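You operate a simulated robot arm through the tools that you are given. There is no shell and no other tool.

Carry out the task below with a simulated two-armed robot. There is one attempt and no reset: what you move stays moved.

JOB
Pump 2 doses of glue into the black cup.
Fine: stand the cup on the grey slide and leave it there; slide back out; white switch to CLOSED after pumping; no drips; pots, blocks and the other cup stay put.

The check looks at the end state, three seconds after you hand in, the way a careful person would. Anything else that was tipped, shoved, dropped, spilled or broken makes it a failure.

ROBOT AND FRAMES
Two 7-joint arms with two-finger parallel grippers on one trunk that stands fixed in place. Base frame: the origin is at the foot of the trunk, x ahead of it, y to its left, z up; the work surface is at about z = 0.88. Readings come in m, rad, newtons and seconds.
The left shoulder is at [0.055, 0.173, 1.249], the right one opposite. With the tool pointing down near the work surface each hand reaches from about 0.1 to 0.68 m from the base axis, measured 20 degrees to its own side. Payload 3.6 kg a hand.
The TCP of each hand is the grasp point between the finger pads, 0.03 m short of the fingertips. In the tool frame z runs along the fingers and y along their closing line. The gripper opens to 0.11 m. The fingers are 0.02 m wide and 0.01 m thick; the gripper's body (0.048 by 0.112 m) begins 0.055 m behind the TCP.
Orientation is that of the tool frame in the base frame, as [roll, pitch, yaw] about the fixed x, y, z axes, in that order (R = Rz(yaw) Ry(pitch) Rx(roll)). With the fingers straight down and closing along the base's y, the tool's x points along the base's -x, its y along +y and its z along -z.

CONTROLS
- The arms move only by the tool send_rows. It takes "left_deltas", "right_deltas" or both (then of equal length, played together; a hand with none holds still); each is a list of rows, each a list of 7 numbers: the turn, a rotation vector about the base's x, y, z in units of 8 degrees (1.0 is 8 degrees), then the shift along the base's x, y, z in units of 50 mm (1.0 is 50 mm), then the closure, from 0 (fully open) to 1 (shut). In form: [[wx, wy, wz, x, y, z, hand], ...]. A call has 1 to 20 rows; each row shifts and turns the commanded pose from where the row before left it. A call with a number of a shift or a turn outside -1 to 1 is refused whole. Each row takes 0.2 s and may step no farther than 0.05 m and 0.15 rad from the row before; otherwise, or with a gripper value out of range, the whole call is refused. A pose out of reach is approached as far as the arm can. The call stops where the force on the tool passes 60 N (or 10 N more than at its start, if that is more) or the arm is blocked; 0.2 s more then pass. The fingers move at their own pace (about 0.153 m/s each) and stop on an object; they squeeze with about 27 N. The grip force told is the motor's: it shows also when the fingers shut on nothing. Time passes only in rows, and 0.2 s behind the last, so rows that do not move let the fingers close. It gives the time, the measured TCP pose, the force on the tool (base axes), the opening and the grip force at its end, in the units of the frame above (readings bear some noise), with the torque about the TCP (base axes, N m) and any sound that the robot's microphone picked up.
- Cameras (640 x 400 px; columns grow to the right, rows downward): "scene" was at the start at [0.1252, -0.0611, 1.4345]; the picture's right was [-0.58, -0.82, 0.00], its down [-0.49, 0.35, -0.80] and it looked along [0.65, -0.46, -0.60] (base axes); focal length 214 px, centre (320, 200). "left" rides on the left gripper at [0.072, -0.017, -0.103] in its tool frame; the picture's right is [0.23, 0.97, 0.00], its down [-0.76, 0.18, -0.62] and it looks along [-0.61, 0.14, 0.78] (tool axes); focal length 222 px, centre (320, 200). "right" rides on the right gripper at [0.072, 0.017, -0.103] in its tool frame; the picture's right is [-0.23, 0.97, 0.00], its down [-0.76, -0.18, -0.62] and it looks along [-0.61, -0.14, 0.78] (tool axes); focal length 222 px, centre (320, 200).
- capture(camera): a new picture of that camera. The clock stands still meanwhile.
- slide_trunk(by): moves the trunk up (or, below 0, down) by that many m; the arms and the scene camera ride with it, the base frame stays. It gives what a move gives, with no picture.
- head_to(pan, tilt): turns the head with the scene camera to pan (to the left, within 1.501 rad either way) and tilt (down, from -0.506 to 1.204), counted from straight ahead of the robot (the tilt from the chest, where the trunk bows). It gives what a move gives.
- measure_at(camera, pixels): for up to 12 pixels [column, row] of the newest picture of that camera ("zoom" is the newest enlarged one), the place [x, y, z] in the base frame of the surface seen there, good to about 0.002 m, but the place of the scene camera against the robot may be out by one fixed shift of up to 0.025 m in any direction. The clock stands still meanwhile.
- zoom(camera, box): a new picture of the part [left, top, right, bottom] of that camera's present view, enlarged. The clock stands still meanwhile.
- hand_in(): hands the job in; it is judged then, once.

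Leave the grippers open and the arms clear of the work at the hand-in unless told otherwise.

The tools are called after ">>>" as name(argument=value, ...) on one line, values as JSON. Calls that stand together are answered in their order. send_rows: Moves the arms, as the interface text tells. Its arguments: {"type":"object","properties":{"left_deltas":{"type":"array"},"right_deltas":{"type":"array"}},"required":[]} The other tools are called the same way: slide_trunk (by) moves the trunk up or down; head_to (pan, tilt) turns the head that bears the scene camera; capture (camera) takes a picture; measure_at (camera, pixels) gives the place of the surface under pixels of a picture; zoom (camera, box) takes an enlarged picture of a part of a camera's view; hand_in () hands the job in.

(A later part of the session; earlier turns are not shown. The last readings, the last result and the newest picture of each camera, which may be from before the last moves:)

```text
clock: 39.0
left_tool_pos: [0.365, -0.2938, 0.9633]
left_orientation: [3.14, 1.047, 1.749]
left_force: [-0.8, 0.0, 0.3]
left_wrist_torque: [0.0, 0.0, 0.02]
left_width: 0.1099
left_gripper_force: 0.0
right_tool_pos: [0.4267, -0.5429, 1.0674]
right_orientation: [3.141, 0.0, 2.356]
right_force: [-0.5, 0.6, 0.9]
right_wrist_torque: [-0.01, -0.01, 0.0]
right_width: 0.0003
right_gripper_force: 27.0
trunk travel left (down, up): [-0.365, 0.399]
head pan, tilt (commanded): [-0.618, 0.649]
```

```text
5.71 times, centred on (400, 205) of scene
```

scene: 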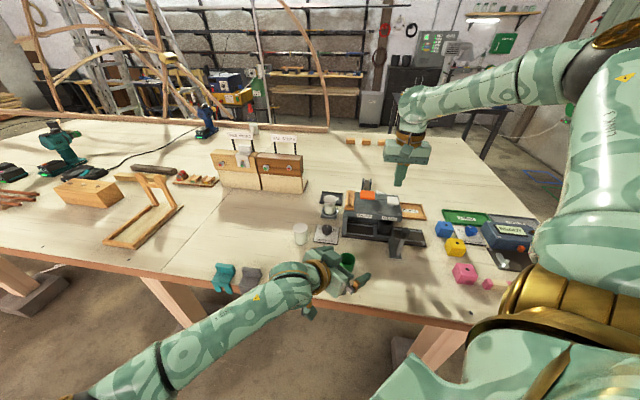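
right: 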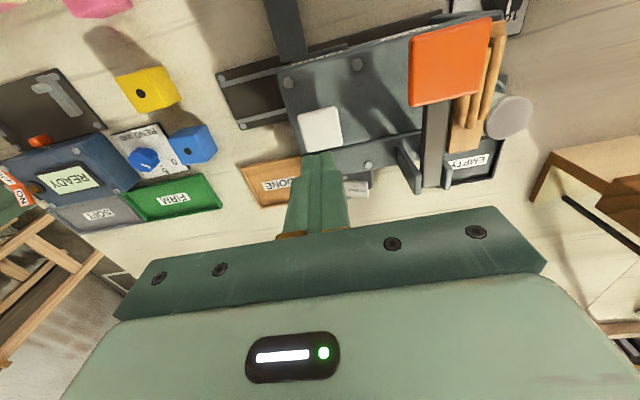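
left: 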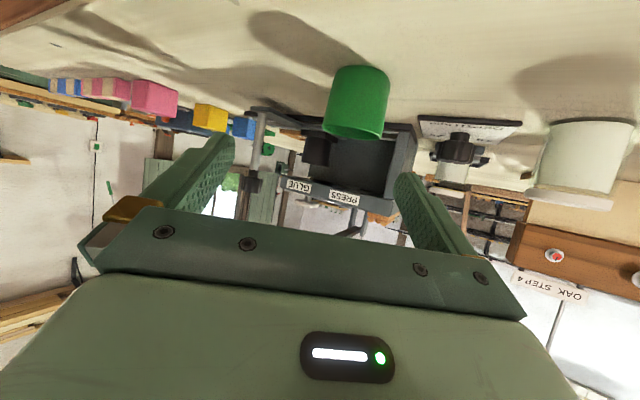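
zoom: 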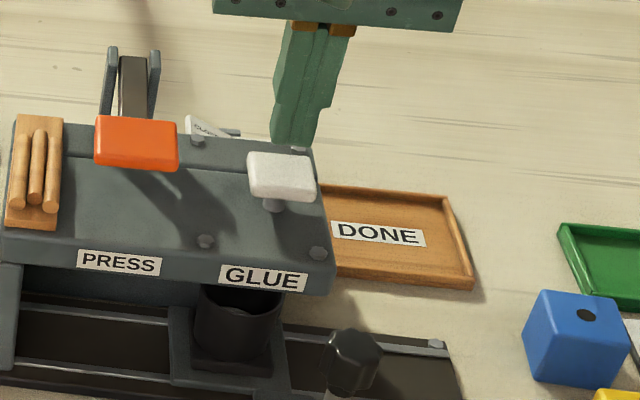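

The pad is back up. Before the second press I'd like to see whether the dose landed: I'll lift the right hand and draw it back so its camera looks steeply under the lip into the cup.

>>> send_rows(right_deltas=[[0, 0, 0, 0, 0, 0.9, 1], [0, 0, 0, -0.6, 0.6, 0.3, 1], [0, 0, 0, -0.6, 0.6, 0.3, 1], [0, 0, 0, -0.6, 0.6, 0.3, 1], [0, 0, 0, -0.6, 0.6, 0.3, 1]])

>>> capture(camera="right")

>>> zoom(camera="right", box=[260, 90, 380, 180])

```text
clock: 40.2
left_tool_pos: [0.3611, -0.2924, 0.964]
left_orientation: [3.139, 1.048, 1.747]
left_force: [0.0, 0.1, -0.2]
left_wrist_torque: [0.06, 0.02, -0.06]
left_width: 0.1102
left_gripper_force: 0.0
right_tool_pos: [0.3052, -0.4211, 1.1728]
right_orientation: [3.141, -0.002, 2.354]
right_force: [0.2, 0.3, 0.3]
right_wrist_torque: [0.05, -0.04, 0.03]
right_width: 0.0002
right_gripper_force: 27.8
trunk travel left (down, up): [-0.365, 0.399]
head pan, tilt (commanded): [-0.618, 0.649]
```

```text
taken
```

right: 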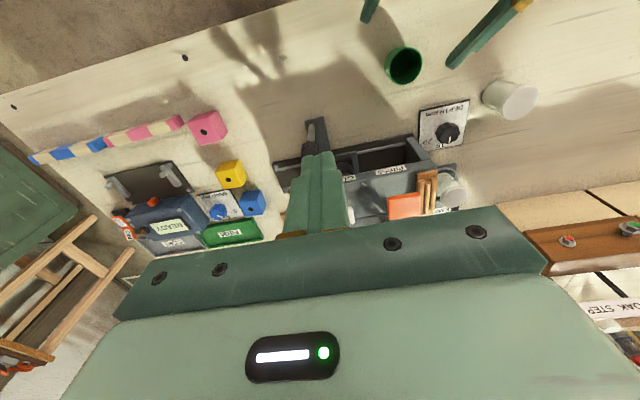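

```text
4.44 times, centred on (320, 135) of right
```

zoom: 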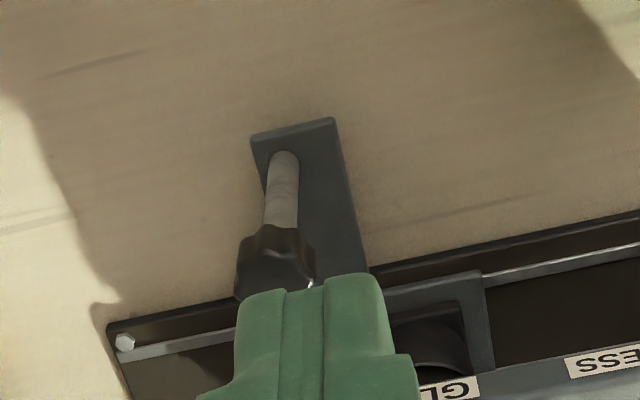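

The closed fingers block the view of the cup. I'll open them fully here and look again.

>>> send_rows(right_deltas=[[0, 0, 0, 0, 0, 0, 0], [0, 0, 0, 0, 0, 0, 0]])

>>> zoom(camera="right", box=[290, 130, 390, 210])

```text
clock: 40.8
left_tool_pos: [0.3645, -0.2936, 0.9633]
left_orientation: [3.141, 1.049, 1.749]
left_force: [-0.6, 0.0, -0.4]
left_wrist_torque: [0.01, 0.03, -0.01]
left_width: 0.1099
left_gripper_force: 0.2
right_tool_pos: [0.3077, -0.4221, 1.1707]
right_orientation: [-3.141, -0.001, 2.357]
right_force: [0.0, -0.3, 1.0]
right_wrist_torque: [0.0, -0.03, 0.01]
right_width: 0.1099
right_gripper_force: 0.1
trunk travel left (down, up): [-0.365, 0.399]
head pan, tilt (commanded): [-0.618, 0.649]
```

```text
5.00 times, centred on (340, 170) of right
```

zoom: 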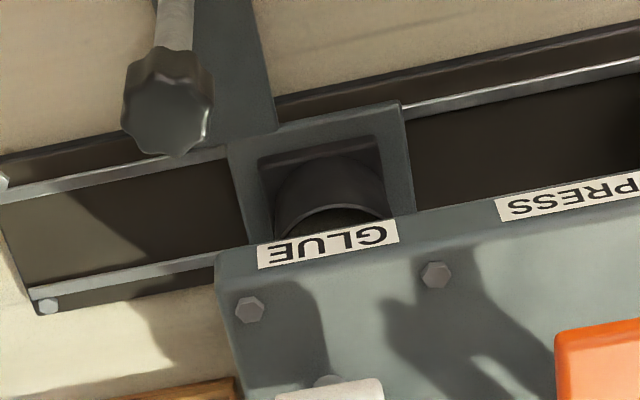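

>>> zoom(camera="right", box=[325, 160, 357, 180])

```text
16.00 times, centred on (341, 170) of right
```

zoom: 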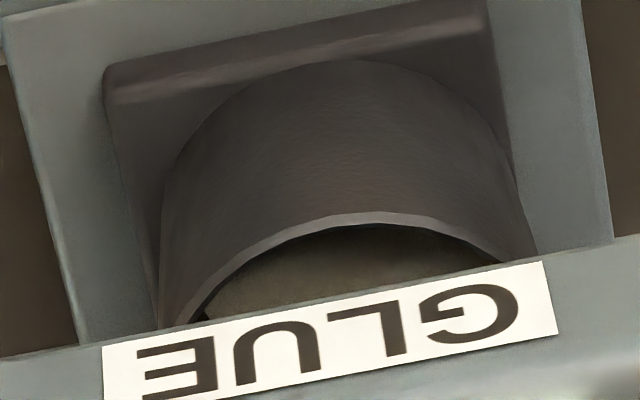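

Inside the cup I see a beige surface at about (350, 265). I'll measure its place.

>>> measure_at(camera="zoom", pixels=[[350, 260], [300, 275], [250, 290], [420, 250], [350, 222], [380, 245]])

```text
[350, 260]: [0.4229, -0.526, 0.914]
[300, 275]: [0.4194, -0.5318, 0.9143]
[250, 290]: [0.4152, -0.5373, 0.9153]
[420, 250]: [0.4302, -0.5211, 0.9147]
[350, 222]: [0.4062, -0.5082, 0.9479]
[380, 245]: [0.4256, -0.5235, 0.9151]
```

The surface is at z≈0.9145, ~5 mm above the bare bottom, beige: the first dose is in the cup. Now retrace to above the pump with closed fingers for the second dose.

>>> send_rows(right_deltas=[[0, 0, 0, 0, 0, 0, 1], [0, 0, 0, 0.6, -0.6, -0.3, 1], [0, 0, 0, 0.6, -0.6, -0.3, 1], [0, 0, 0, 0.6, -0.6, -0.3, 1], [0, 0, 0, 0.6, -0.6, -0.3, 1], [0, 0, 0, 0, 0, -0.9, 1]])

>>> zoom(camera="scene", box=[370, 170, 450, 230])

>>> zoom(camera="left", box=[270, 130, 370, 205])

```text
clock: 42.2
left_tool_pos: [0.3626, -0.2938, 0.9622]
left_orientation: [3.139, 1.047, 1.747]
left_force: [0.1, 0.3, -0.2]
left_wrist_torque: [-0.05, -0.03, 0.01]
left_width: 0.1102
left_gripper_force: 0.0
right_tool_pos: [0.4238, -0.5414, 1.0671]
right_orientation: [3.139, 0.001, 2.355]
right_force: [0.5, -0.1, 0.2]
right_wrist_torque: [-0.01, 0.03, 0.0]
right_width: 0.0002
right_gripper_force: 26.7
trunk travel left (down, up): [-0.365, 0.399]
head pan, tilt (commanded): [-0.618, 0.649]
```

```text
6.67 times, centred on (410, 200) of scene
```

zoom: 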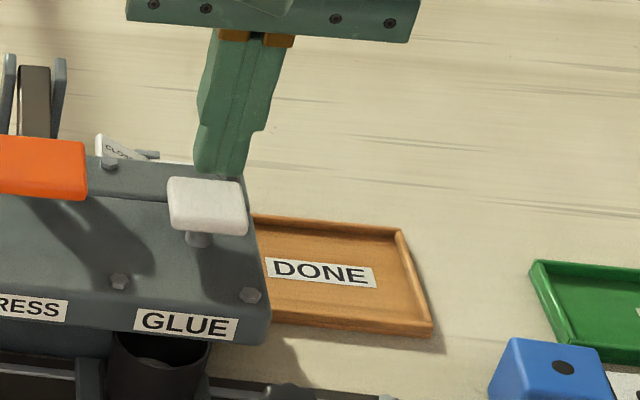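

```text
5.33 times, centred on (320, 168) of left
```

zoom: 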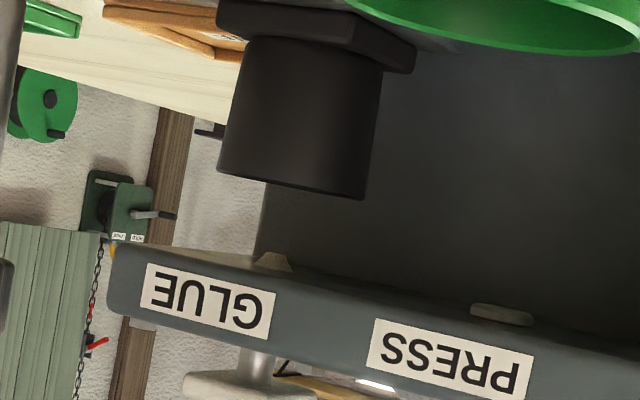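

Above the pad again, same place. Second press in one smooth stroke of ≈30 mm (to TCP ≈1.0365), as before.

>>> send_rows(right_deltas=[[0, 0, 0, 0, 0, -0.14, 1], [0, 0, 0, 0, 0, -0.1, 1], [0, 0, 0, 0, 0, -0.1, 1], [0, 0, 0, 0, 0, -0.1, 1], [0, 0, 0, 0, 0, -0.1, 1], [0, 0, 0, 0, 0, -0.04, 1], [0, 0, 0, 0, 0, -0.02, 1]])

>>> zoom(camera="left", box=[270, 130, 370, 205])

```text
clock: 43.8
left_tool_pos: [0.3639, -0.2934, 0.9638]
left_orientation: [3.139, 1.049, 1.746]
left_force: [-0.4, -0.1, 0.2]
left_wrist_torque: [0.0, 0.04, 0.02]
left_width: 0.11
left_gripper_force: 0.0
right_tool_pos: [0.4272, -0.5442, 1.0372]
right_orientation: [3.14, -0.001, 2.356]
right_force: [-0.5, -0.7, 3.9]
right_wrist_torque: [0.02, 0.09, 0.07]
right_width: 0.0
right_gripper_force: 27.0
trunk travel left (down, up): [-0.365, 0.399]
head pan, tilt (commanded): [-0.618, 0.649]
heard: click
```

```text
5.33 times, centred on (320, 168) of left
```

zoom: 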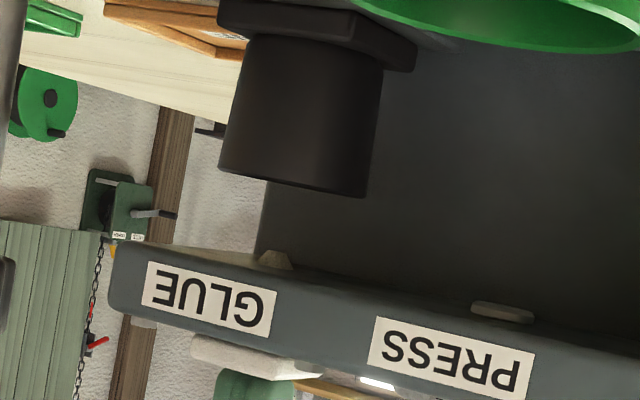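

The second click was heard. Rise to let the pump up, then lift and draw back to check the cup's level as before.

>>> send_rows(right_deltas=[[0, 0, 0, 0, 0, 0.2, 1], [0, 0, 0, 0, 0, 0.2, 1], [0, 0, 0, 0, 0, 0.2, 1], [0, 0, 0, 0, 0, 0.9, 1], [0, 0, 0, -0.6, 0.6, 0.3, 1], [0, 0, 0, -0.6, 0.6, 0.3, 1], [0, 0, 0, -0.6, 0.6, 0.3, 0], [0, 0, 0, -0.6, 0.6, 0.3, 0], [0, 0, 0, 0, 0, 0, 0]])

>>> capture(camera="right")

>>> zoom(camera="right", box=[325, 160, 357, 180])

```text
clock: 45.8
left_tool_pos: [0.3647, -0.2941, 0.9621]
left_orientation: [3.141, 1.048, 1.748]
left_force: [0.1, 0.0, 0.4]
left_wrist_torque: [0.01, -0.02, 0.01]
left_width: 0.1098
left_gripper_force: 0.1
right_tool_pos: [0.3066, -0.4215, 1.1722]
right_orientation: [3.141, -0.001, 2.355]
right_force: [0.2, -0.9, -0.8]
right_wrist_torque: [-0.01, 0.0, 0.0]
right_width: 0.1101
right_gripper_force: 0.0
trunk travel left (down, up): [-0.365, 0.399]
head pan, tilt (commanded): [-0.618, 0.649]
```

```text
taken
```

right: 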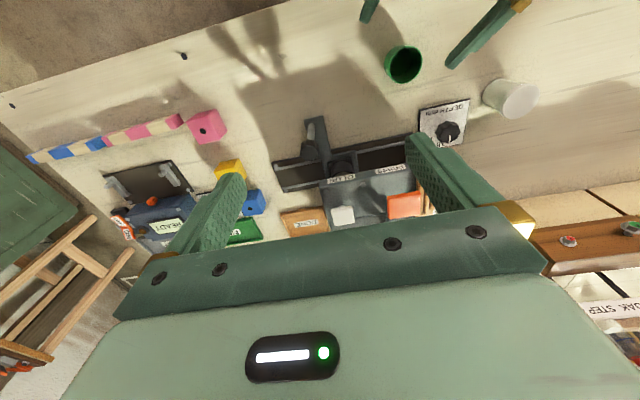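

```text
16.00 times, centred on (341, 170) of right
```

zoom: 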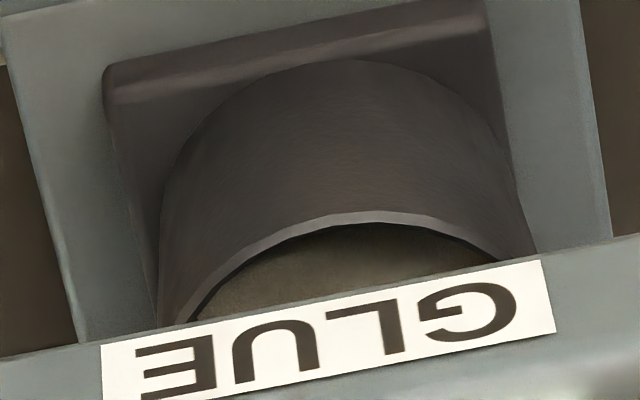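

>>> measure_at(camera="zoom", pixels=[[350, 260], [300, 275], [250, 290], [420, 250], [350, 217], [380, 245]])

```text
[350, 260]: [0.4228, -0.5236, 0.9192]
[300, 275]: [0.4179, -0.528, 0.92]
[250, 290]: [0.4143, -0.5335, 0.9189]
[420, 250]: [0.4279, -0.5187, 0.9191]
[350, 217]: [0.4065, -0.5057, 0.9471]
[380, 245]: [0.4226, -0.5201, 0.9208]
```

The level is now z≈0.9195: another 5 mm, so two doses are in. Next the valve: I must press the CLOSED paddle behind the plate. I'll measure the press lever, posts and paddle once more to plan clearances.

>>> zoom(camera="scene", box=[340, 160, 430, 220])

```text
6.67 times, centred on (385, 190) of scene
```

zoom: 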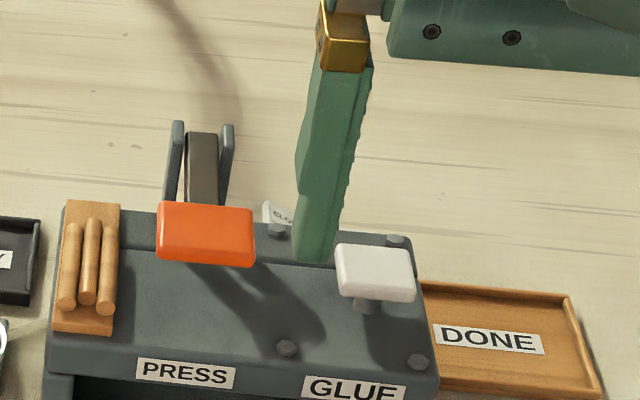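

>>> measure_at(camera="zoom", pixels=[[229, 127], [178, 124], [203, 137], [203, 190], [229, 200], [276, 208], [270, 218], [278, 230], [396, 240], [375, 260], [205, 215], [245, 215]])

```text
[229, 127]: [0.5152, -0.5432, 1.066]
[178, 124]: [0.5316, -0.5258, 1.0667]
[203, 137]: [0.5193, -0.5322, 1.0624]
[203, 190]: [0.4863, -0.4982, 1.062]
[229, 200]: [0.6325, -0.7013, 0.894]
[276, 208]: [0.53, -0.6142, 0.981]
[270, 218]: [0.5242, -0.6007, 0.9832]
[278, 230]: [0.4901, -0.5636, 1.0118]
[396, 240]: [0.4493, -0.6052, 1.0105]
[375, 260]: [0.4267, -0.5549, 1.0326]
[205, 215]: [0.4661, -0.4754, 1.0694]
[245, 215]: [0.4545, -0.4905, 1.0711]
```

Posts of the press lever are at u≥−0.018 (top ≈1.052); the CLOSED paddle's centre is around (0.522, −0.597) at z≈0.969. I'll turn the right hand +90° (closing across the rail, so its narrow side clears the posts), fingers closed, moving over the machine at z≈1.14.

>>> send_rows(right_deltas=[[0, 0, 0.9375, 0.21, -0.175, -0.05, 1], [0, 0, 0.9375, 0.21, -0.175, -0.05, 1], [0, 0, 0.9375, 0.21, -0.175, -0.05, 1], [0, 0, 0.9375, 0.21, -0.175, -0.05, 1], [0, 0, 0.9375, 0.21, -0.175, -0.05, 1], [0, 0, 0.9375, 0.21, -0.175, -0.05, 1], [0, 0, 0.9375, 0.21, -0.175, -0.05, 1], [0, 0, 0.9375, 0.21, -0.175, -0.05, 1], [0, 0, 0.9375, 0.21, -0.175, -0.05, 1], [0, 0, 0.9375, 0.21, -0.175, -0.05, 1], [0, 0, 0.9375, 0.21, -0.175, -0.05, 1], [0, 0, 0.9375, 0.21, -0.175, -0.05, 1]])

>>> capture(camera="right")

>>> capture(camera="scene")

```text
clock: 48.4
left_tool_pos: [0.3637, -0.2941, 0.9632]
left_orientation: [3.139, 1.048, 1.747]
left_force: [0.0, 0.7, -0.5]
left_wrist_torque: [0.01, 0.01, -0.02]
left_width: 0.1098
left_gripper_force: 0.0
right_tool_pos: [0.4334, -0.5283, 1.1404]
right_orientation: [-3.141, 0.001, -2.352]
right_force: [0.0, 1.0, 0.6]
right_wrist_torque: [0.02, 0.02, 0.02]
right_width: 0.0003
right_gripper_force: 27.4
trunk travel left (down, up): [-0.365, 0.399]
head pan, tilt (commanded): [-0.618, 0.649]
```

```text
taken
```

right: 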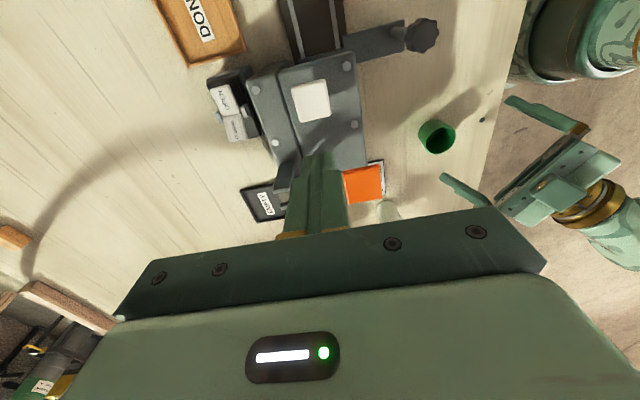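

```text
taken
```

scene: 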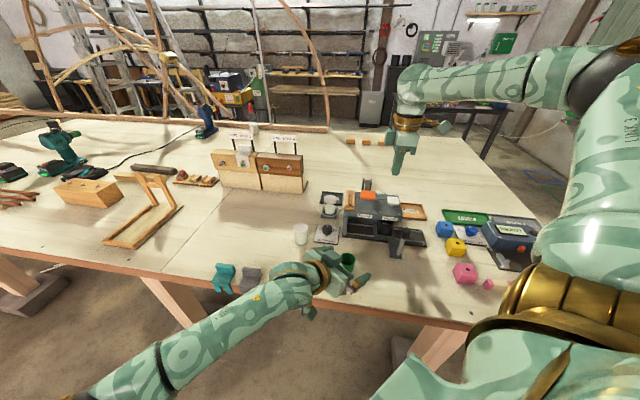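

The rocker is well in view at about (230, 112) in the right picture. I'll zoom and re-measure it.

>>> zoom(camera="right", box=[195, 70, 275, 150])

```text
5.00 times, centred on (235, 110) of right
```

zoom: 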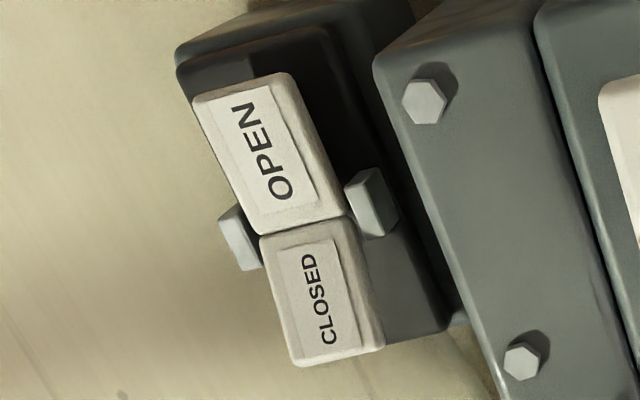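

>>> measure_at(camera="zoom", pixels=[[215, 105], [290, 85], [335, 205], [265, 220], [275, 250], [350, 235], [375, 335], [305, 355], [325, 300], [370, 205], [440, 330], [400, 100]])

>>> measure_at(camera="right", pixels=[[247, 90], [254, 110], [265, 135], [272, 150], [290, 175], [280, 185], [312, 100], [297, 128]])

```text
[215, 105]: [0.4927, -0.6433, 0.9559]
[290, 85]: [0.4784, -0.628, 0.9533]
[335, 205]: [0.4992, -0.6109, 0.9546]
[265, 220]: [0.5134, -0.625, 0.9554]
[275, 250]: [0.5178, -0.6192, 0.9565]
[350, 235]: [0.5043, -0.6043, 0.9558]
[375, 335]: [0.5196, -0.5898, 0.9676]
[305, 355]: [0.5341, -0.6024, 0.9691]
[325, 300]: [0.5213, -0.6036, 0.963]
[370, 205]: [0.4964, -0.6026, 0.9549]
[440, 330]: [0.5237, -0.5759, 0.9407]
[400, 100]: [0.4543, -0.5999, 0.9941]
```

```text
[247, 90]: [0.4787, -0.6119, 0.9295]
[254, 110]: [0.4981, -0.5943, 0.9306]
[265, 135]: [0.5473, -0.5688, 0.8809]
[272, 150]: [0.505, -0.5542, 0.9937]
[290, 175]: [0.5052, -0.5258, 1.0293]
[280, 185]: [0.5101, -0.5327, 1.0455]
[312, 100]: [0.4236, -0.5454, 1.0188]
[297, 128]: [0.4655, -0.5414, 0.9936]
```

The CLOSED paddle spans u −0.073…−0.046, v 0.781…0.807, raised end z≈0.969; plate back edge at v≈0.75. I'll move over it with a 14° outward tilt, TCP ≈(0.520, −0.595, 1.10).

>>> send_rows(right_deltas=[[-0.4125, -0.4125, 0, 0.58, -0.45, -0.27, 1], [-0.4125, -0.4125, 0, 0.58, -0.45, -0.27, 1], [-0.4125, -0.4125, 0, 0.58, -0.45, -0.28, 1]])

>>> capture(camera="right")

>>> zoom(camera="scene", box=[340, 140, 440, 220])

```text
clock: 49.2
left_tool_pos: [0.3647, -0.2935, 0.9622]
left_orientation: [3.14, 1.048, 1.749]
left_force: [0.8, -0.9, -0.4]
left_wrist_torque: [0.03, -0.01, -0.02]
left_width: 0.1102
left_gripper_force: 0.0
right_tool_pos: [0.5214, -0.5961, 1.0999]
right_orientation: [-2.899, 0.001, -2.355]
right_force: [0.5, -1.0, -0.6]
right_wrist_torque: [-0.01, 0.0, -0.02]
right_width: 0.0004
right_gripper_force: 26.7
trunk travel left (down, up): [-0.365, 0.399]
head pan, tilt (commanded): [-0.618, 0.649]
```

```text
taken
```

right: 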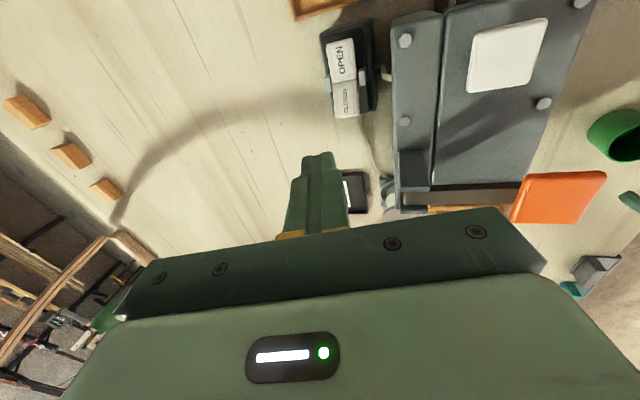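

```text
5.00 times, centred on (390, 180) of scene
```

zoom: 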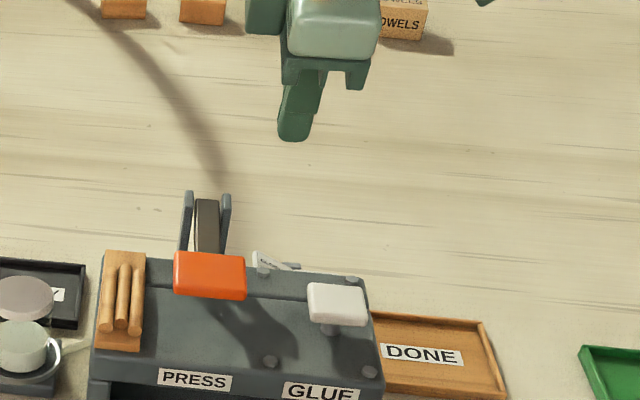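

The tilt is right (fingers pointing out and down). Descend 80 mm to about 2 cm above the paddle, then check alignment.

>>> send_rows(right_deltas=[[0, 0, 0, -0.02, 0.02, -0.8, 1], [0, 0, 0, 0, 0, -0.8, 1]])

>>> capture(camera="right")

>>> zoom(camera="scene", box=[350, 150, 430, 210])

```text
clock: 49.8
left_tool_pos: [0.3651, -0.2939, 0.9633]
left_orientation: [3.138, 1.046, 1.749]
left_force: [0.0, -0.6, -0.1]
left_wrist_torque: [0.0, -0.02, 0.0]
left_width: 0.1099
left_gripper_force: 0.1
right_tool_pos: [0.518, -0.5956, 1.0188]
right_orientation: [-2.897, 0.002, -2.357]
right_force: [-0.6, 0.3, -0.1]
right_wrist_torque: [0.02, 0.02, 0.0]
right_width: 0.0
right_gripper_force: 26.9
trunk travel left (down, up): [-0.365, 0.399]
head pan, tilt (commanded): [-0.618, 0.649]
```

```text
taken
```

right: 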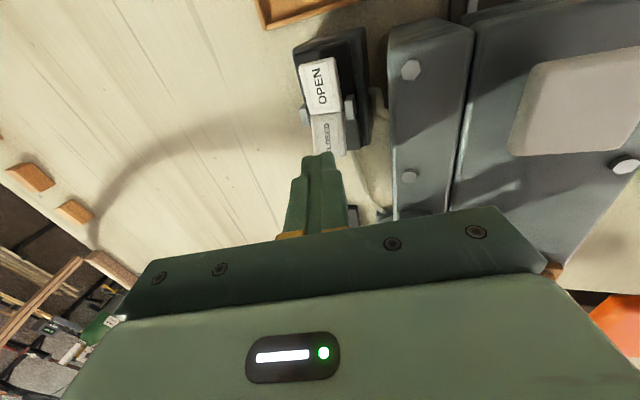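

```text
6.67 times, centred on (390, 180) of scene
```

zoom: 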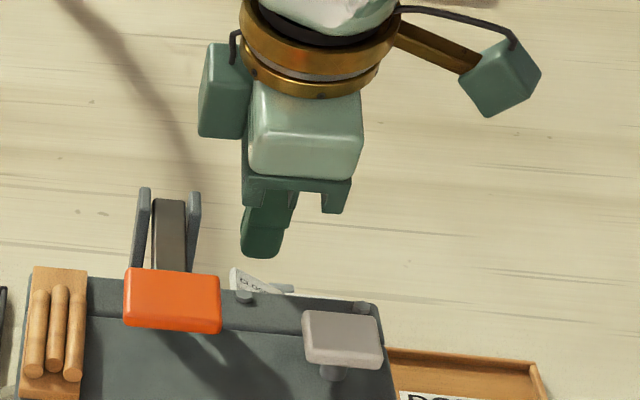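

The fingertip at (318, 155) lines up with the CLOSED paddle's outer half (≈(328, 140)). Going down 18 mm, then small steps.

>>> send_rows(right_deltas=[[0, 0, 0, 0, 0, -0.2, 1], [0, 0, 0, 0, 0, -0.16, 1]])

>>> zoom(camera="right", box=[270, 60, 390, 180])

```text
clock: 50.4
left_tool_pos: [0.3629, -0.2938, 0.9614]
left_orientation: [3.141, 1.048, 1.747]
left_force: [0.5, -1.0, -0.2]
left_wrist_torque: [0.05, -0.03, -0.01]
left_width: 0.1099
left_gripper_force: 0.0
right_tool_pos: [0.5185, -0.5949, 1.0043]
right_orientation: [-2.897, 0.002, -2.357]
right_force: [-0.5, -0.8, -0.4]
right_wrist_torque: [0.03, -0.01, 0.02]
right_width: 0.0001
right_gripper_force: 27.3
trunk travel left (down, up): [-0.365, 0.399]
head pan, tilt (commanded): [-0.618, 0.649]
```

```text
3.33 times, centred on (330, 120) of right
```

zoom: 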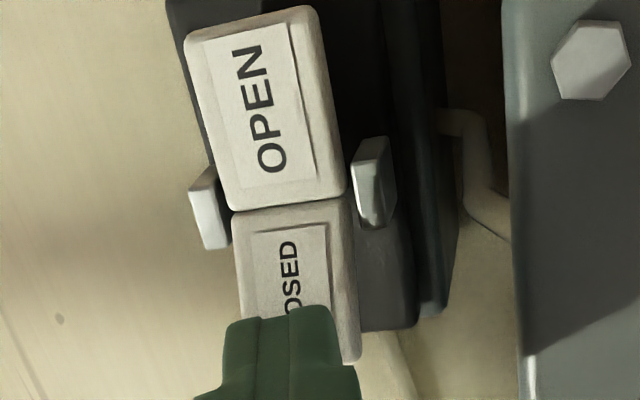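

The fingertip is just over the outer half of CLOSED. Pressing in 3 mm steps.

>>> send_rows(right_deltas=[[0, 0, 0, 0, 0, -0.08, 1], [0, 0, 0, 0, 0, -0.08, 1], [0, 0, 0, 0, 0, -0.06, 1], [0, 0, 0, 0, 0, -0.06, 1]])

>>> zoom(camera="right", box=[270, 60, 390, 180])

```text
clock: 51.4
left_tool_pos: [0.3633, -0.2942, 0.9622]
left_orientation: [3.139, 1.047, 1.748]
left_force: [-0.1, 0.4, 0.2]
left_wrist_torque: [-0.01, -0.03, 0.02]
left_width: 0.1102
left_gripper_force: 0.0
right_tool_pos: [0.5199, -0.5949, 0.9885]
right_orientation: [-2.898, 0.001, -2.355]
right_force: [0.0, -0.3, 0.3]
right_wrist_torque: [0.01, 0.0, -0.01]
right_width: 0.0001
right_gripper_force: 26.8
trunk travel left (down, up): [-0.365, 0.399]
head pan, tilt (commanded): [-0.618, 0.649]
```

```text
3.33 times, centred on (330, 120) of right
```

zoom: 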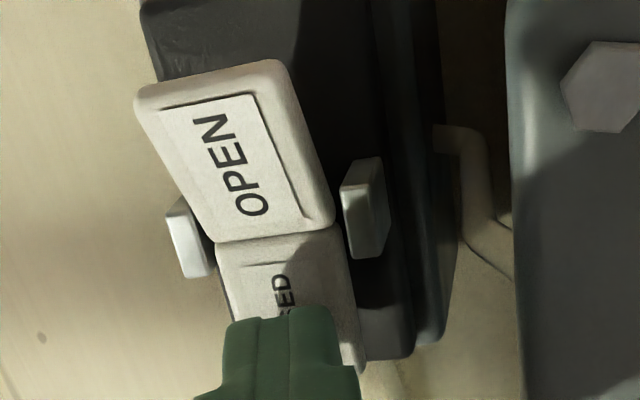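

OPEN has risen and CLOSED has gone down. I'll press a few mm more to be sure it is fully seated, watching the force.

>>> send_rows(right_deltas=[[0, 0, 0, 0, 0, -0.04, 1], [0, 0, 0, 0, 0, -0.04, 1]])

>>> zoom(camera="right", box=[270, 60, 390, 180])

```text
clock: 52.0
left_tool_pos: [0.3632, -0.2935, 0.9643]
left_orientation: [3.14, 1.049, 1.746]
left_force: [-0.5, 0.3, 0.1]
left_wrist_torque: [0.0, 0.05, -0.02]
left_width: 0.1098
left_gripper_force: 0.2
right_tool_pos: [0.521, -0.5958, 0.9861]
right_orientation: [-2.894, 0.001, -2.357]
right_force: [-0.3, -2.0, 10.9]
right_wrist_torque: [-0.07, 0.05, -0.01]
right_width: 0.0
right_gripper_force: 27.0
trunk travel left (down, up): [-0.365, 0.399]
head pan, tilt (commanded): [-0.618, 0.649]
```

```text
3.33 times, centred on (330, 120) of right
```

zoom: 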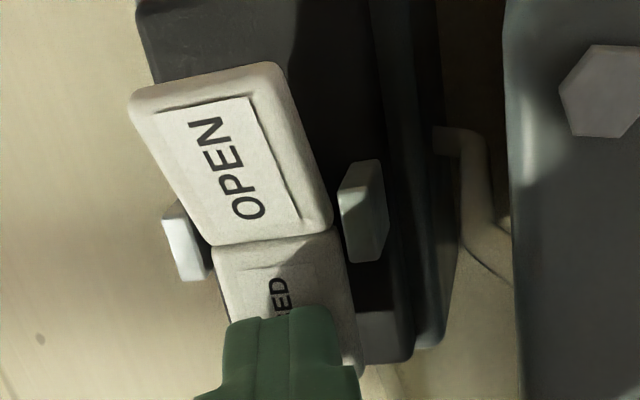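

It's at its stop (10.9 N). Rise straight up 80 mm and measure the rocker.

>>> send_rows(right_deltas=[[0, 0, 0, 0, 0, 0.2, 1], [0, 0, 0, 0, 0, 0.6, 1], [0, 0, 0, 0, 0, 0.8, 1], [0, 0, 0, 0, 0, 0.6, 1]])

>>> zoom(camera="right", box=[300, 10, 390, 130])

```text
clock: 53.0
left_tool_pos: [0.3633, -0.2929, 0.9632]
left_orientation: [3.14, 1.047, 1.747]
left_force: [0.1, 0.3, -1.0]
left_wrist_torque: [0.02, 0.01, 0.01]
left_width: 0.11
left_gripper_force: 0.0
right_tool_pos: [0.5197, -0.5939, 1.0932]
right_orientation: [-2.896, 0.001, -2.357]
right_force: [0.1, 0.3, -0.2]
right_wrist_torque: [0.02, 0.02, 0.01]
right_width: 0.0
right_gripper_force: 26.8
trunk travel left (down, up): [-0.365, 0.399]
head pan, tilt (commanded): [-0.618, 0.649]
```

```text
3.33 times, centred on (345, 70) of right
```

zoom: 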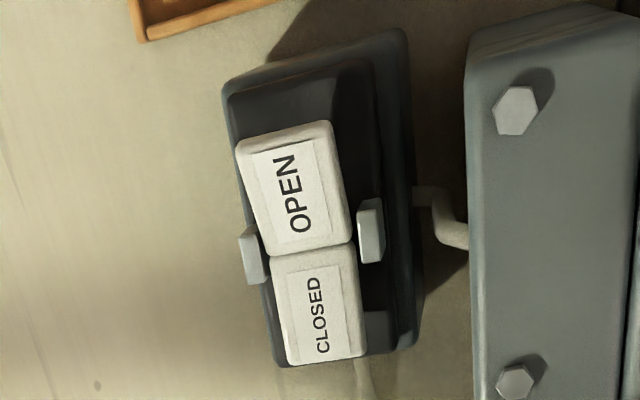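

>>> measure_at(camera="zoom", pixels=[[245, 145], [330, 135], [340, 235], [275, 245], [280, 265], [350, 255], [358, 345], [295, 352]])

```text
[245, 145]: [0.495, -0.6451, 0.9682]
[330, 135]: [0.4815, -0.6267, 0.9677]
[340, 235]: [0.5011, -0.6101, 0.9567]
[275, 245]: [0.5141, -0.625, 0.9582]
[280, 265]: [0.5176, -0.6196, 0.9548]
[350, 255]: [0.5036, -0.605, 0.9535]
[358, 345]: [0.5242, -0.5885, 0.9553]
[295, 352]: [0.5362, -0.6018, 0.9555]
```

CLOSED is now level (0.955) and OPEN raised (0.968): the valve is shut. I'll look at the nozzle with the left camera for any hanging drop before moving the slide.

>>> zoom(camera="left", box=[295, 155, 345, 190])

>>> zoom(camera="left", box=[220, 80, 420, 220])

```text
11.43 times, centred on (320, 172) of left
```

zoom: 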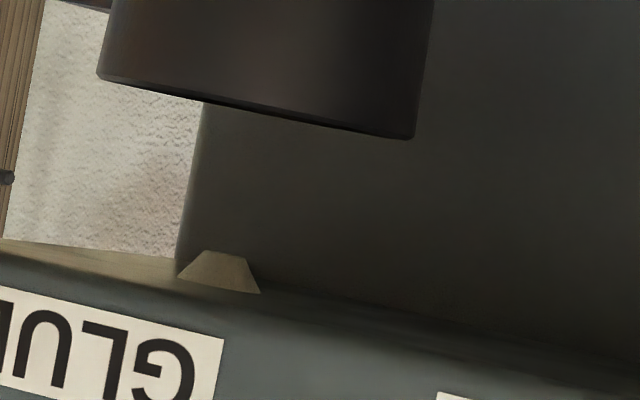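

```text
2.86 times, centred on (320, 150) of left
```

zoom: 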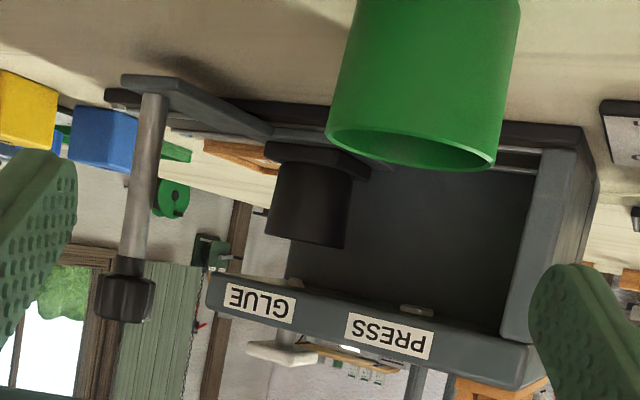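

No drop hangs from the nozzle. Withdrawing the left hand up and away to its own side first, while the right stays high.

>>> send_rows(left_deltas=[[0.5, 0.09, 0, 0, 0.3, 0.9, 0], [0.985, 0.17, 0, 0, 0.4, 0.85, 0], [0.985, 0.17, 0, 0, 0.5, 0.8, 0], [0.985, 0.17, 0, 0, 0.5, 0.8, 0], [0.985, 0.17, 0, 0, 0.5, 0.8, 0], [0.985, 0.17, 0, 0, 0.5, 0.8, 0], [0.985, 0.17, 0, 0, 0.8, 0.5, 0], [0.985, 0.17, 0, 0, 0.9, 0.2, 0], [0, 0, 1, 0, 0.9, 0, 0], [0, 0, 1, 0, 0.9, 0, 0], [0, 0, 1, 0, 0.9, 0, 0], [0, 0, 1, 0, 0.5, 0, 0]])

>>> capture(camera="scene")

```text
clock: 55.6
left_tool_pos: [0.3625, 0.0822, 1.2492]
left_orientation: [3.133, 0.0, 2.304]
left_force: [0.2, -0.2, 0.0]
left_wrist_torque: [-0.03, -0.02, -0.04]
left_width: 0.1101
left_gripper_force: 0.1
right_tool_pos: [0.5194, -0.5946, 1.0933]
right_orientation: [-2.897, 0.001, -2.356]
right_force: [0.9, 0.6, -0.8]
right_wrist_torque: [-0.01, 0.0, -0.03]
right_width: 0.0001
right_gripper_force: 27.2
trunk travel left (down, up): [-0.365, 0.399]
head pan, tilt (commanded): [-0.618, 0.649]
```

```text
taken
```

scene: 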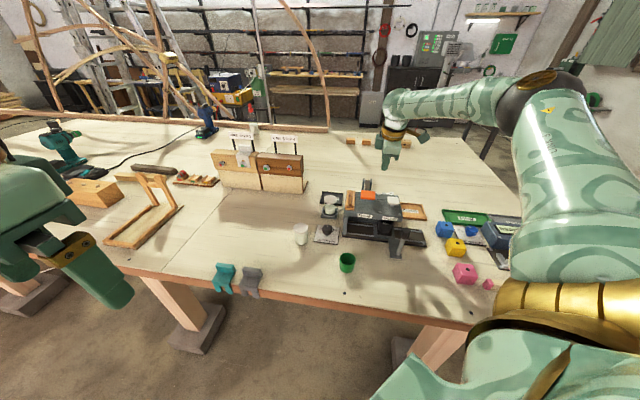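

Left hand is out. Now the right hand untilts, moves back over the machine high, turns −90° and goes above the knob at (0.329, −0.485).

>>> send_rows(right_deltas=[[0.4125, 0.4125, 0, -0.58, 0.45, 0.28, 1], [0.4125, 0.4125, 0, -0.58, 0.45, 0.28, 1], [0.4125, 0.4125, 0, -0.58, 0.45, 0.28, 1], [0, 0, -0.9375, -0.173, 0.071, 0, 1], [0, 0, -0.9375, -0.173, 0.071, 0, 1], [0, 0, -0.9375, -0.173, 0.071, 0, 1], [0, 0, -0.9375, -0.173, 0.071, 0, 1], [0, 0, -0.9375, -0.173, 0.071, 0, 1], [0, 0, -0.9375, -0.173, 0.071, 0, 1], [0, 0, -0.9375, -0.173, 0.071, 0, 1], [0, 0, -0.9375, -0.173, 0.071, 0, 1], [0, 0, -0.9375, -0.173, 0.071, 0, 0.3], [0, 0, -0.9375, -0.173, 0.071, 0, 0.3], [0, 0, -0.9375, -0.173, 0.071, 0, 0.3], [0, 0, -0.9375, -0.173, 0.071, 0, 0.3]])

>>> capture(camera="right")

>>> zoom(camera="right", box=[270, 80, 382, 150])

```text
clock: 58.8
left_tool_pos: [0.3638, 0.0809, 1.2491]
left_orientation: [3.134, 0.0, 2.303]
left_force: [0.4, -0.4, -0.2]
left_wrist_torque: [0.01, -0.01, 0.0]
left_width: 0.1099
left_gripper_force: 0.1
right_tool_pos: [0.3302, -0.4856, 1.1378]
right_orientation: [3.141, 0.001, 2.353]
right_force: [-0.4, -0.7, 0.0]
right_wrist_torque: [-0.02, 0.01, -0.03]
right_width: 0.0772
right_gripper_force: 0.0
trunk travel left (down, up): [-0.365, 0.399]
head pan, tilt (commanded): [-0.618, 0.649]
```

```text
taken
```

right: 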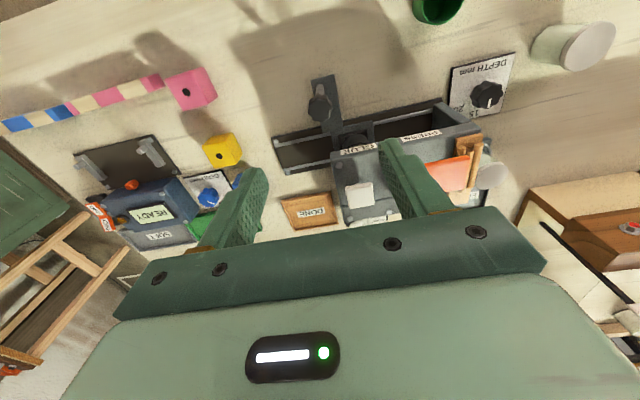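

```text
5.71 times, centred on (326, 115) of right
```

zoom: 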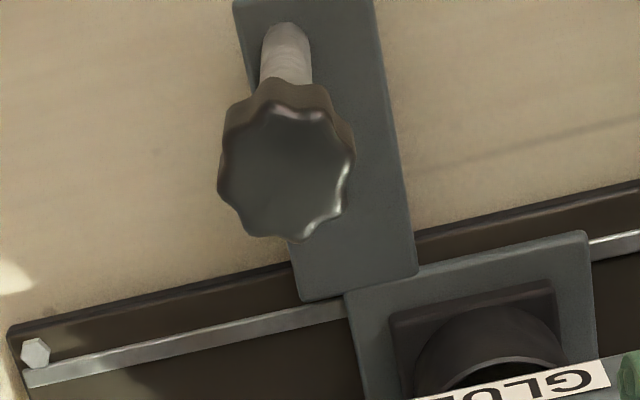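

>>> measure_at(camera="zoom", pixels=[[221, 180], [352, 165], [282, 110], [290, 236], [286, 172]])

```text
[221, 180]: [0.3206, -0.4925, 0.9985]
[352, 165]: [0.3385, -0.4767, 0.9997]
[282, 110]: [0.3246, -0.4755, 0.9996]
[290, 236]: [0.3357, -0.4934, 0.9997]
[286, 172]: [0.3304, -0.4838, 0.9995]
```

Knob centre (0.330, −0.4845): the hand is right above it. Descend around it to z≈0.9915, then close.

>>> send_rows(right_deltas=[[0, 0, 0, 0, 0.02, -0.8, 0.3], [0, 0, 0, 0, 0, -0.9, 0.3], [0, 0, 0, 0, 0, -0.8, 0.3], [0, 0, 0, 0, 0, -0.43, 0.3]])

>>> zoom(camera="scene", box=[340, 180, 460, 270])

>>> capture(camera="right")

```text
clock: 59.8
left_tool_pos: [0.3643, 0.0806, 1.2489]
left_orientation: [3.134, 0.001, 2.304]
left_force: [0.1, -0.1, 0.2]
left_wrist_torque: [0.0, 0.02, 0.0]
left_width: 0.1103
left_gripper_force: 0.1
right_tool_pos: [0.3299, -0.4837, 0.9885]
right_orientation: [-3.141, 0.0, 2.357]
right_force: [0.4, 0.0, -0.4]
right_wrist_torque: [0.02, -0.03, -0.01]
right_width: 0.0766
right_gripper_force: 0.0
trunk travel left (down, up): [-0.365, 0.399]
head pan, tilt (commanded): [-0.618, 0.649]
```

```text
4.44 times, centred on (400, 225) of scene
```

zoom: 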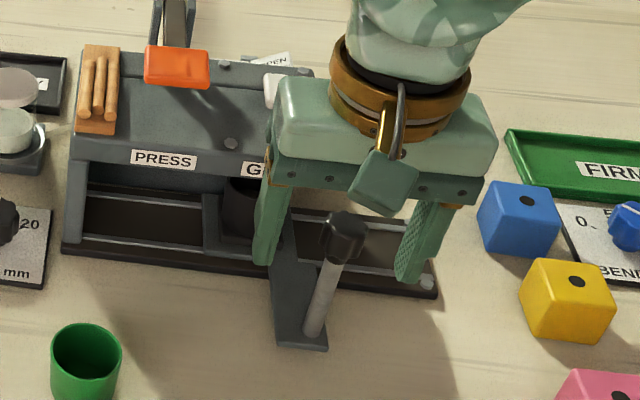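

```text
taken
```

right: 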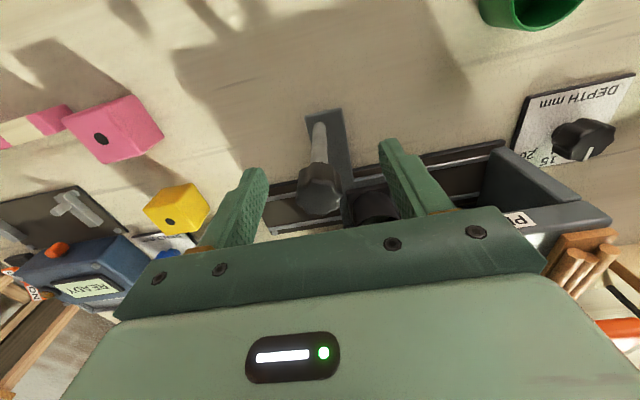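

The knob is between the fingers. Closing the grip.

>>> send_rows(right_deltas=[[0, 0, 0, 0, 0, 0, 0.6], [0, 0, 0, 0, 0, 0, 1], [0, 0, 0, 0, 0, 0, 1]])

```text
clock: 60.6
left_tool_pos: [0.3645, 0.0801, 1.2484]
left_orientation: [3.134, 0.0, 2.303]
left_force: [-1.1, 0.7, 0.5]
left_wrist_torque: [0.01, 0.0, -0.03]
left_width: 0.1099
left_gripper_force: 0.1
right_tool_pos: [0.3292, -0.4841, 0.9888]
right_orientation: [-3.14, 0.001, 2.356]
right_force: [-1.6, 0.5, -3.8]
right_wrist_torque: [-0.41, -0.46, -0.05]
right_width: 0.0244
right_gripper_force: 45.3
trunk travel left (down, up): [-0.365, 0.399]
head pan, tilt (commanded): [-0.618, 0.649]
```

Gripped. Pull the first ~23 mm outward gently and check force.

>>> send_rows(right_deltas=[[0, 0, 0, -0.05, -0.05, 0, 1], [0, 0, 0, -0.08, -0.08, 0, 1], [0, 0, 0, -0.1, -0.1, 0, 1], [0, 0, 0, -0.1, -0.1, 0, 1]])

>>> zoom(camera="scene", box=[340, 180, 460, 270])

```text
clock: 61.6
left_tool_pos: [0.3637, 0.0806, 1.2488]
left_orientation: [3.134, -0.003, 2.305]
left_force: [0.1, -0.8, 0.1]
left_wrist_torque: [0.02, 0.0, 0.04]
left_width: 0.1099
left_gripper_force: 0.2
right_tool_pos: [0.313, -0.5024, 0.9895]
right_orientation: [-3.141, -0.001, 2.357]
right_force: [-2.3, 2.0, -12.4]
right_wrist_torque: [-0.79, -0.76, -0.01]
right_width: 0.0247
right_gripper_force: 45.1
trunk travel left (down, up): [-0.365, 0.399]
head pan, tilt (commanded): [-0.618, 0.649]
```

```text
4.44 times, centred on (400, 225) of scene
```

zoom: 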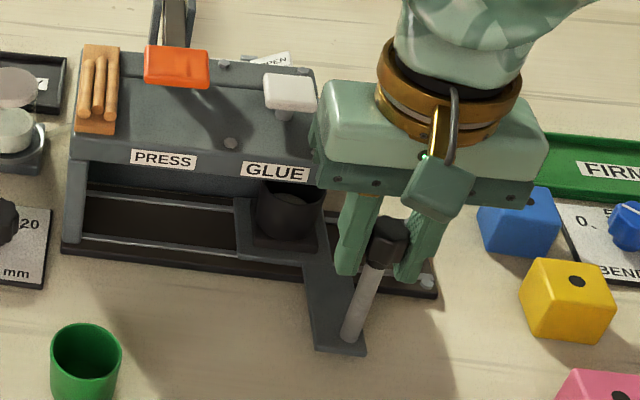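

The slide moves out; a slight downward pull of 12 N appears, so I'll add a small downward relief. Next ≈57 mm outward.

>>> send_rows(right_deltas=[[0, 0, 0, -0.15, -0.15, -0.01, 1], [0, 0, 0, -0.17, -0.17, -0.005, 1], [0, 0, 0, -0.17, -0.17, 0, 1], [0, 0, 0, -0.17, -0.17, 0, 1], [0, 0, 0, -0.14, -0.14, 0, 1]])

>>> zoom(camera="scene", box=[340, 180, 460, 270])

```text
clock: 62.8
left_tool_pos: [0.3644, 0.0816, 1.2501]
left_orientation: [3.136, -0.001, 2.303]
left_force: [0.1, 0.1, -0.6]
left_wrist_torque: [0.02, 0.0, 0.01]
left_width: 0.1103
left_gripper_force: 0.0
right_tool_pos: [0.2718, -0.5416, 0.9897]
right_orientation: [3.141, 0.001, 2.356]
right_force: [-3.3, 2.8, 3.1]
right_wrist_torque: [0.87, 0.67, -0.02]
right_width: 0.0246
right_gripper_force: 44.6
trunk travel left (down, up): [-0.365, 0.399]
head pan, tilt (commanded): [-0.618, 0.649]
```

```text
4.44 times, centred on (400, 225) of scene
```

zoom: 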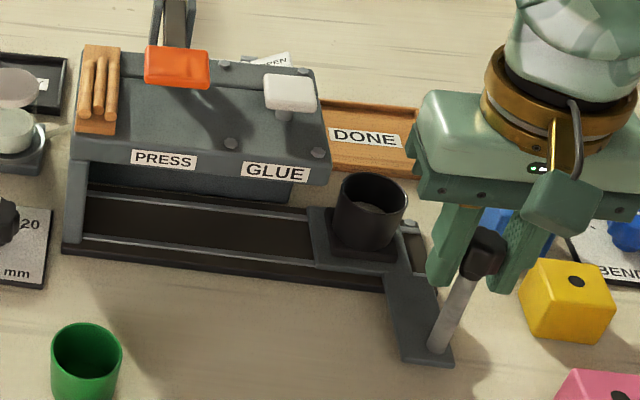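

About 10 mm more to the original out position; pulling in small rows to feel for the stop.

>>> send_rows(right_deltas=[[0, 0, 0, -0.06, -0.06, 0, 1], [0, 0, 0, -0.05, -0.05, 0, 1], [0, 0, 0, -0.03, -0.03, 0, 1]])

>>> zoom(camera="scene", box=[380, 200, 460, 260])

```text
clock: 63.6
left_tool_pos: [0.3643, 0.0815, 1.2495]
left_orientation: [3.135, -0.001, 2.303]
left_force: [0.3, -0.3, 0.6]
left_wrist_torque: [0.0, -0.01, 0.03]
left_width: 0.1099
left_gripper_force: 0.0
right_tool_pos: [0.2657, -0.5481, 0.9895]
right_orientation: [3.141, 0.0, 2.357]
right_force: [-1.5, 7.3, -7.7]
right_wrist_torque: [-0.34, -0.25, -0.13]
right_width: 0.0246
right_gripper_force: 45.0
trunk travel left (down, up): [-0.365, 0.399]
head pan, tilt (commanded): [-0.618, 0.649]
```

```text
6.67 times, centred on (420, 230) of scene
```

zoom: 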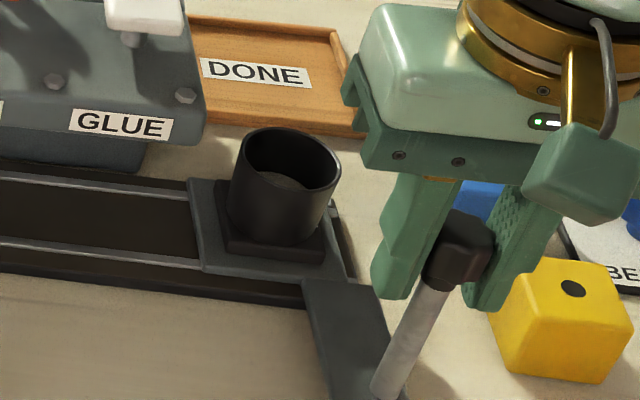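

It's at the original out position with ≈4 N resistance along the rail. One more 2 mm tug to confirm the end stop.

>>> send_rows(right_deltas=[[0, 0, 0, -0.02, -0.02, 0, 1], [0, 0, 0, -0.01, -0.01, 0, 1]])

```text
clock: 64.2
left_tool_pos: [0.3659, 0.083, 1.2489]
left_orientation: [3.137, 0.002, 2.303]
left_force: [0.7, -0.3, 0.1]
left_wrist_torque: [-0.01, -0.01, 0.0]
left_width: 0.11
left_gripper_force: 0.0
right_tool_pos: [0.2651, -0.5477, 0.9896]
right_orientation: [3.139, 0.0, 2.355]
right_force: [9.2, 14.3, -6.9]
right_wrist_torque: [0.52, 0.03, 0.2]
right_width: 0.0245
right_gripper_force: 44.6
trunk travel left (down, up): [-0.365, 0.399]
head pan, tilt (commanded): [-0.618, 0.649]
```

The end stop is reached (≈17 N along the rail). Ease back, open the gripper, and rise clear.

>>> send_rows(right_deltas=[[0, 0, 0, 0.025, 0.025, 0, 1], [0, 0, 0, 0, 0, 0, 0.7], [0, 0, 0, 0, 0, 0, 0.3], [0, 0, 0, 0, 0, 0, 0.3], [0, 0, 0, 0, 0, 0.3, 0.3], [0, 0, 0, 0, 0, 0.8, 0.3], [0, 0, 0, 0, 0, 0.9, 0.3], [0, 0, 0, 0, 0, 0.9, 0]])

>>> capture(camera="right")

>>> capture(camera="scene")

>>> zoom(camera="scene", box=[340, 180, 460, 270])

```text
clock: 66.0
left_tool_pos: [0.364, 0.0818, 1.2495]
left_orientation: [3.134, -0.001, 2.303]
left_force: [0.5, 0.2, 0.2]
left_wrist_torque: [0.0, -0.02, 0.01]
left_width: 0.1098
left_gripper_force: 0.1
right_tool_pos: [0.2626, -0.5461, 1.1349]
right_orientation: [-3.141, 0.001, 2.357]
right_force: [0.1, 1.0, 0.3]
right_wrist_torque: [-0.02, -0.01, 0.01]
right_width: 0.11
right_gripper_force: 0.1
trunk travel left (down, up): [-0.365, 0.399]
head pan, tilt (commanded): [-0.618, 0.649]
```

```text
taken
```

right: 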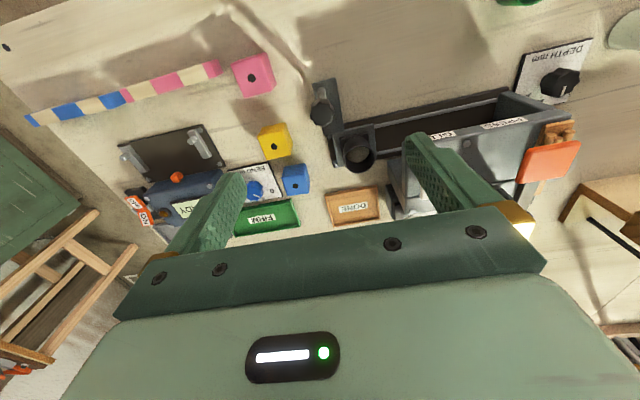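

```text
taken
```

scene: 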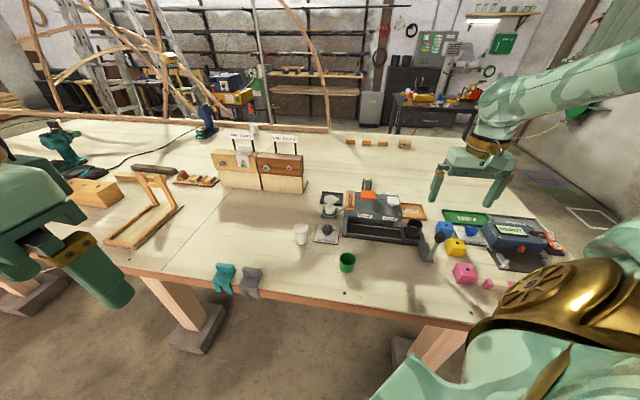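

```text
4.44 times, centred on (400, 225) of scene
```

zoom: 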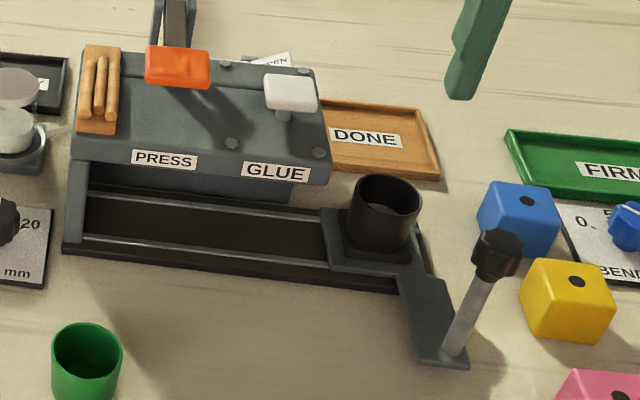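

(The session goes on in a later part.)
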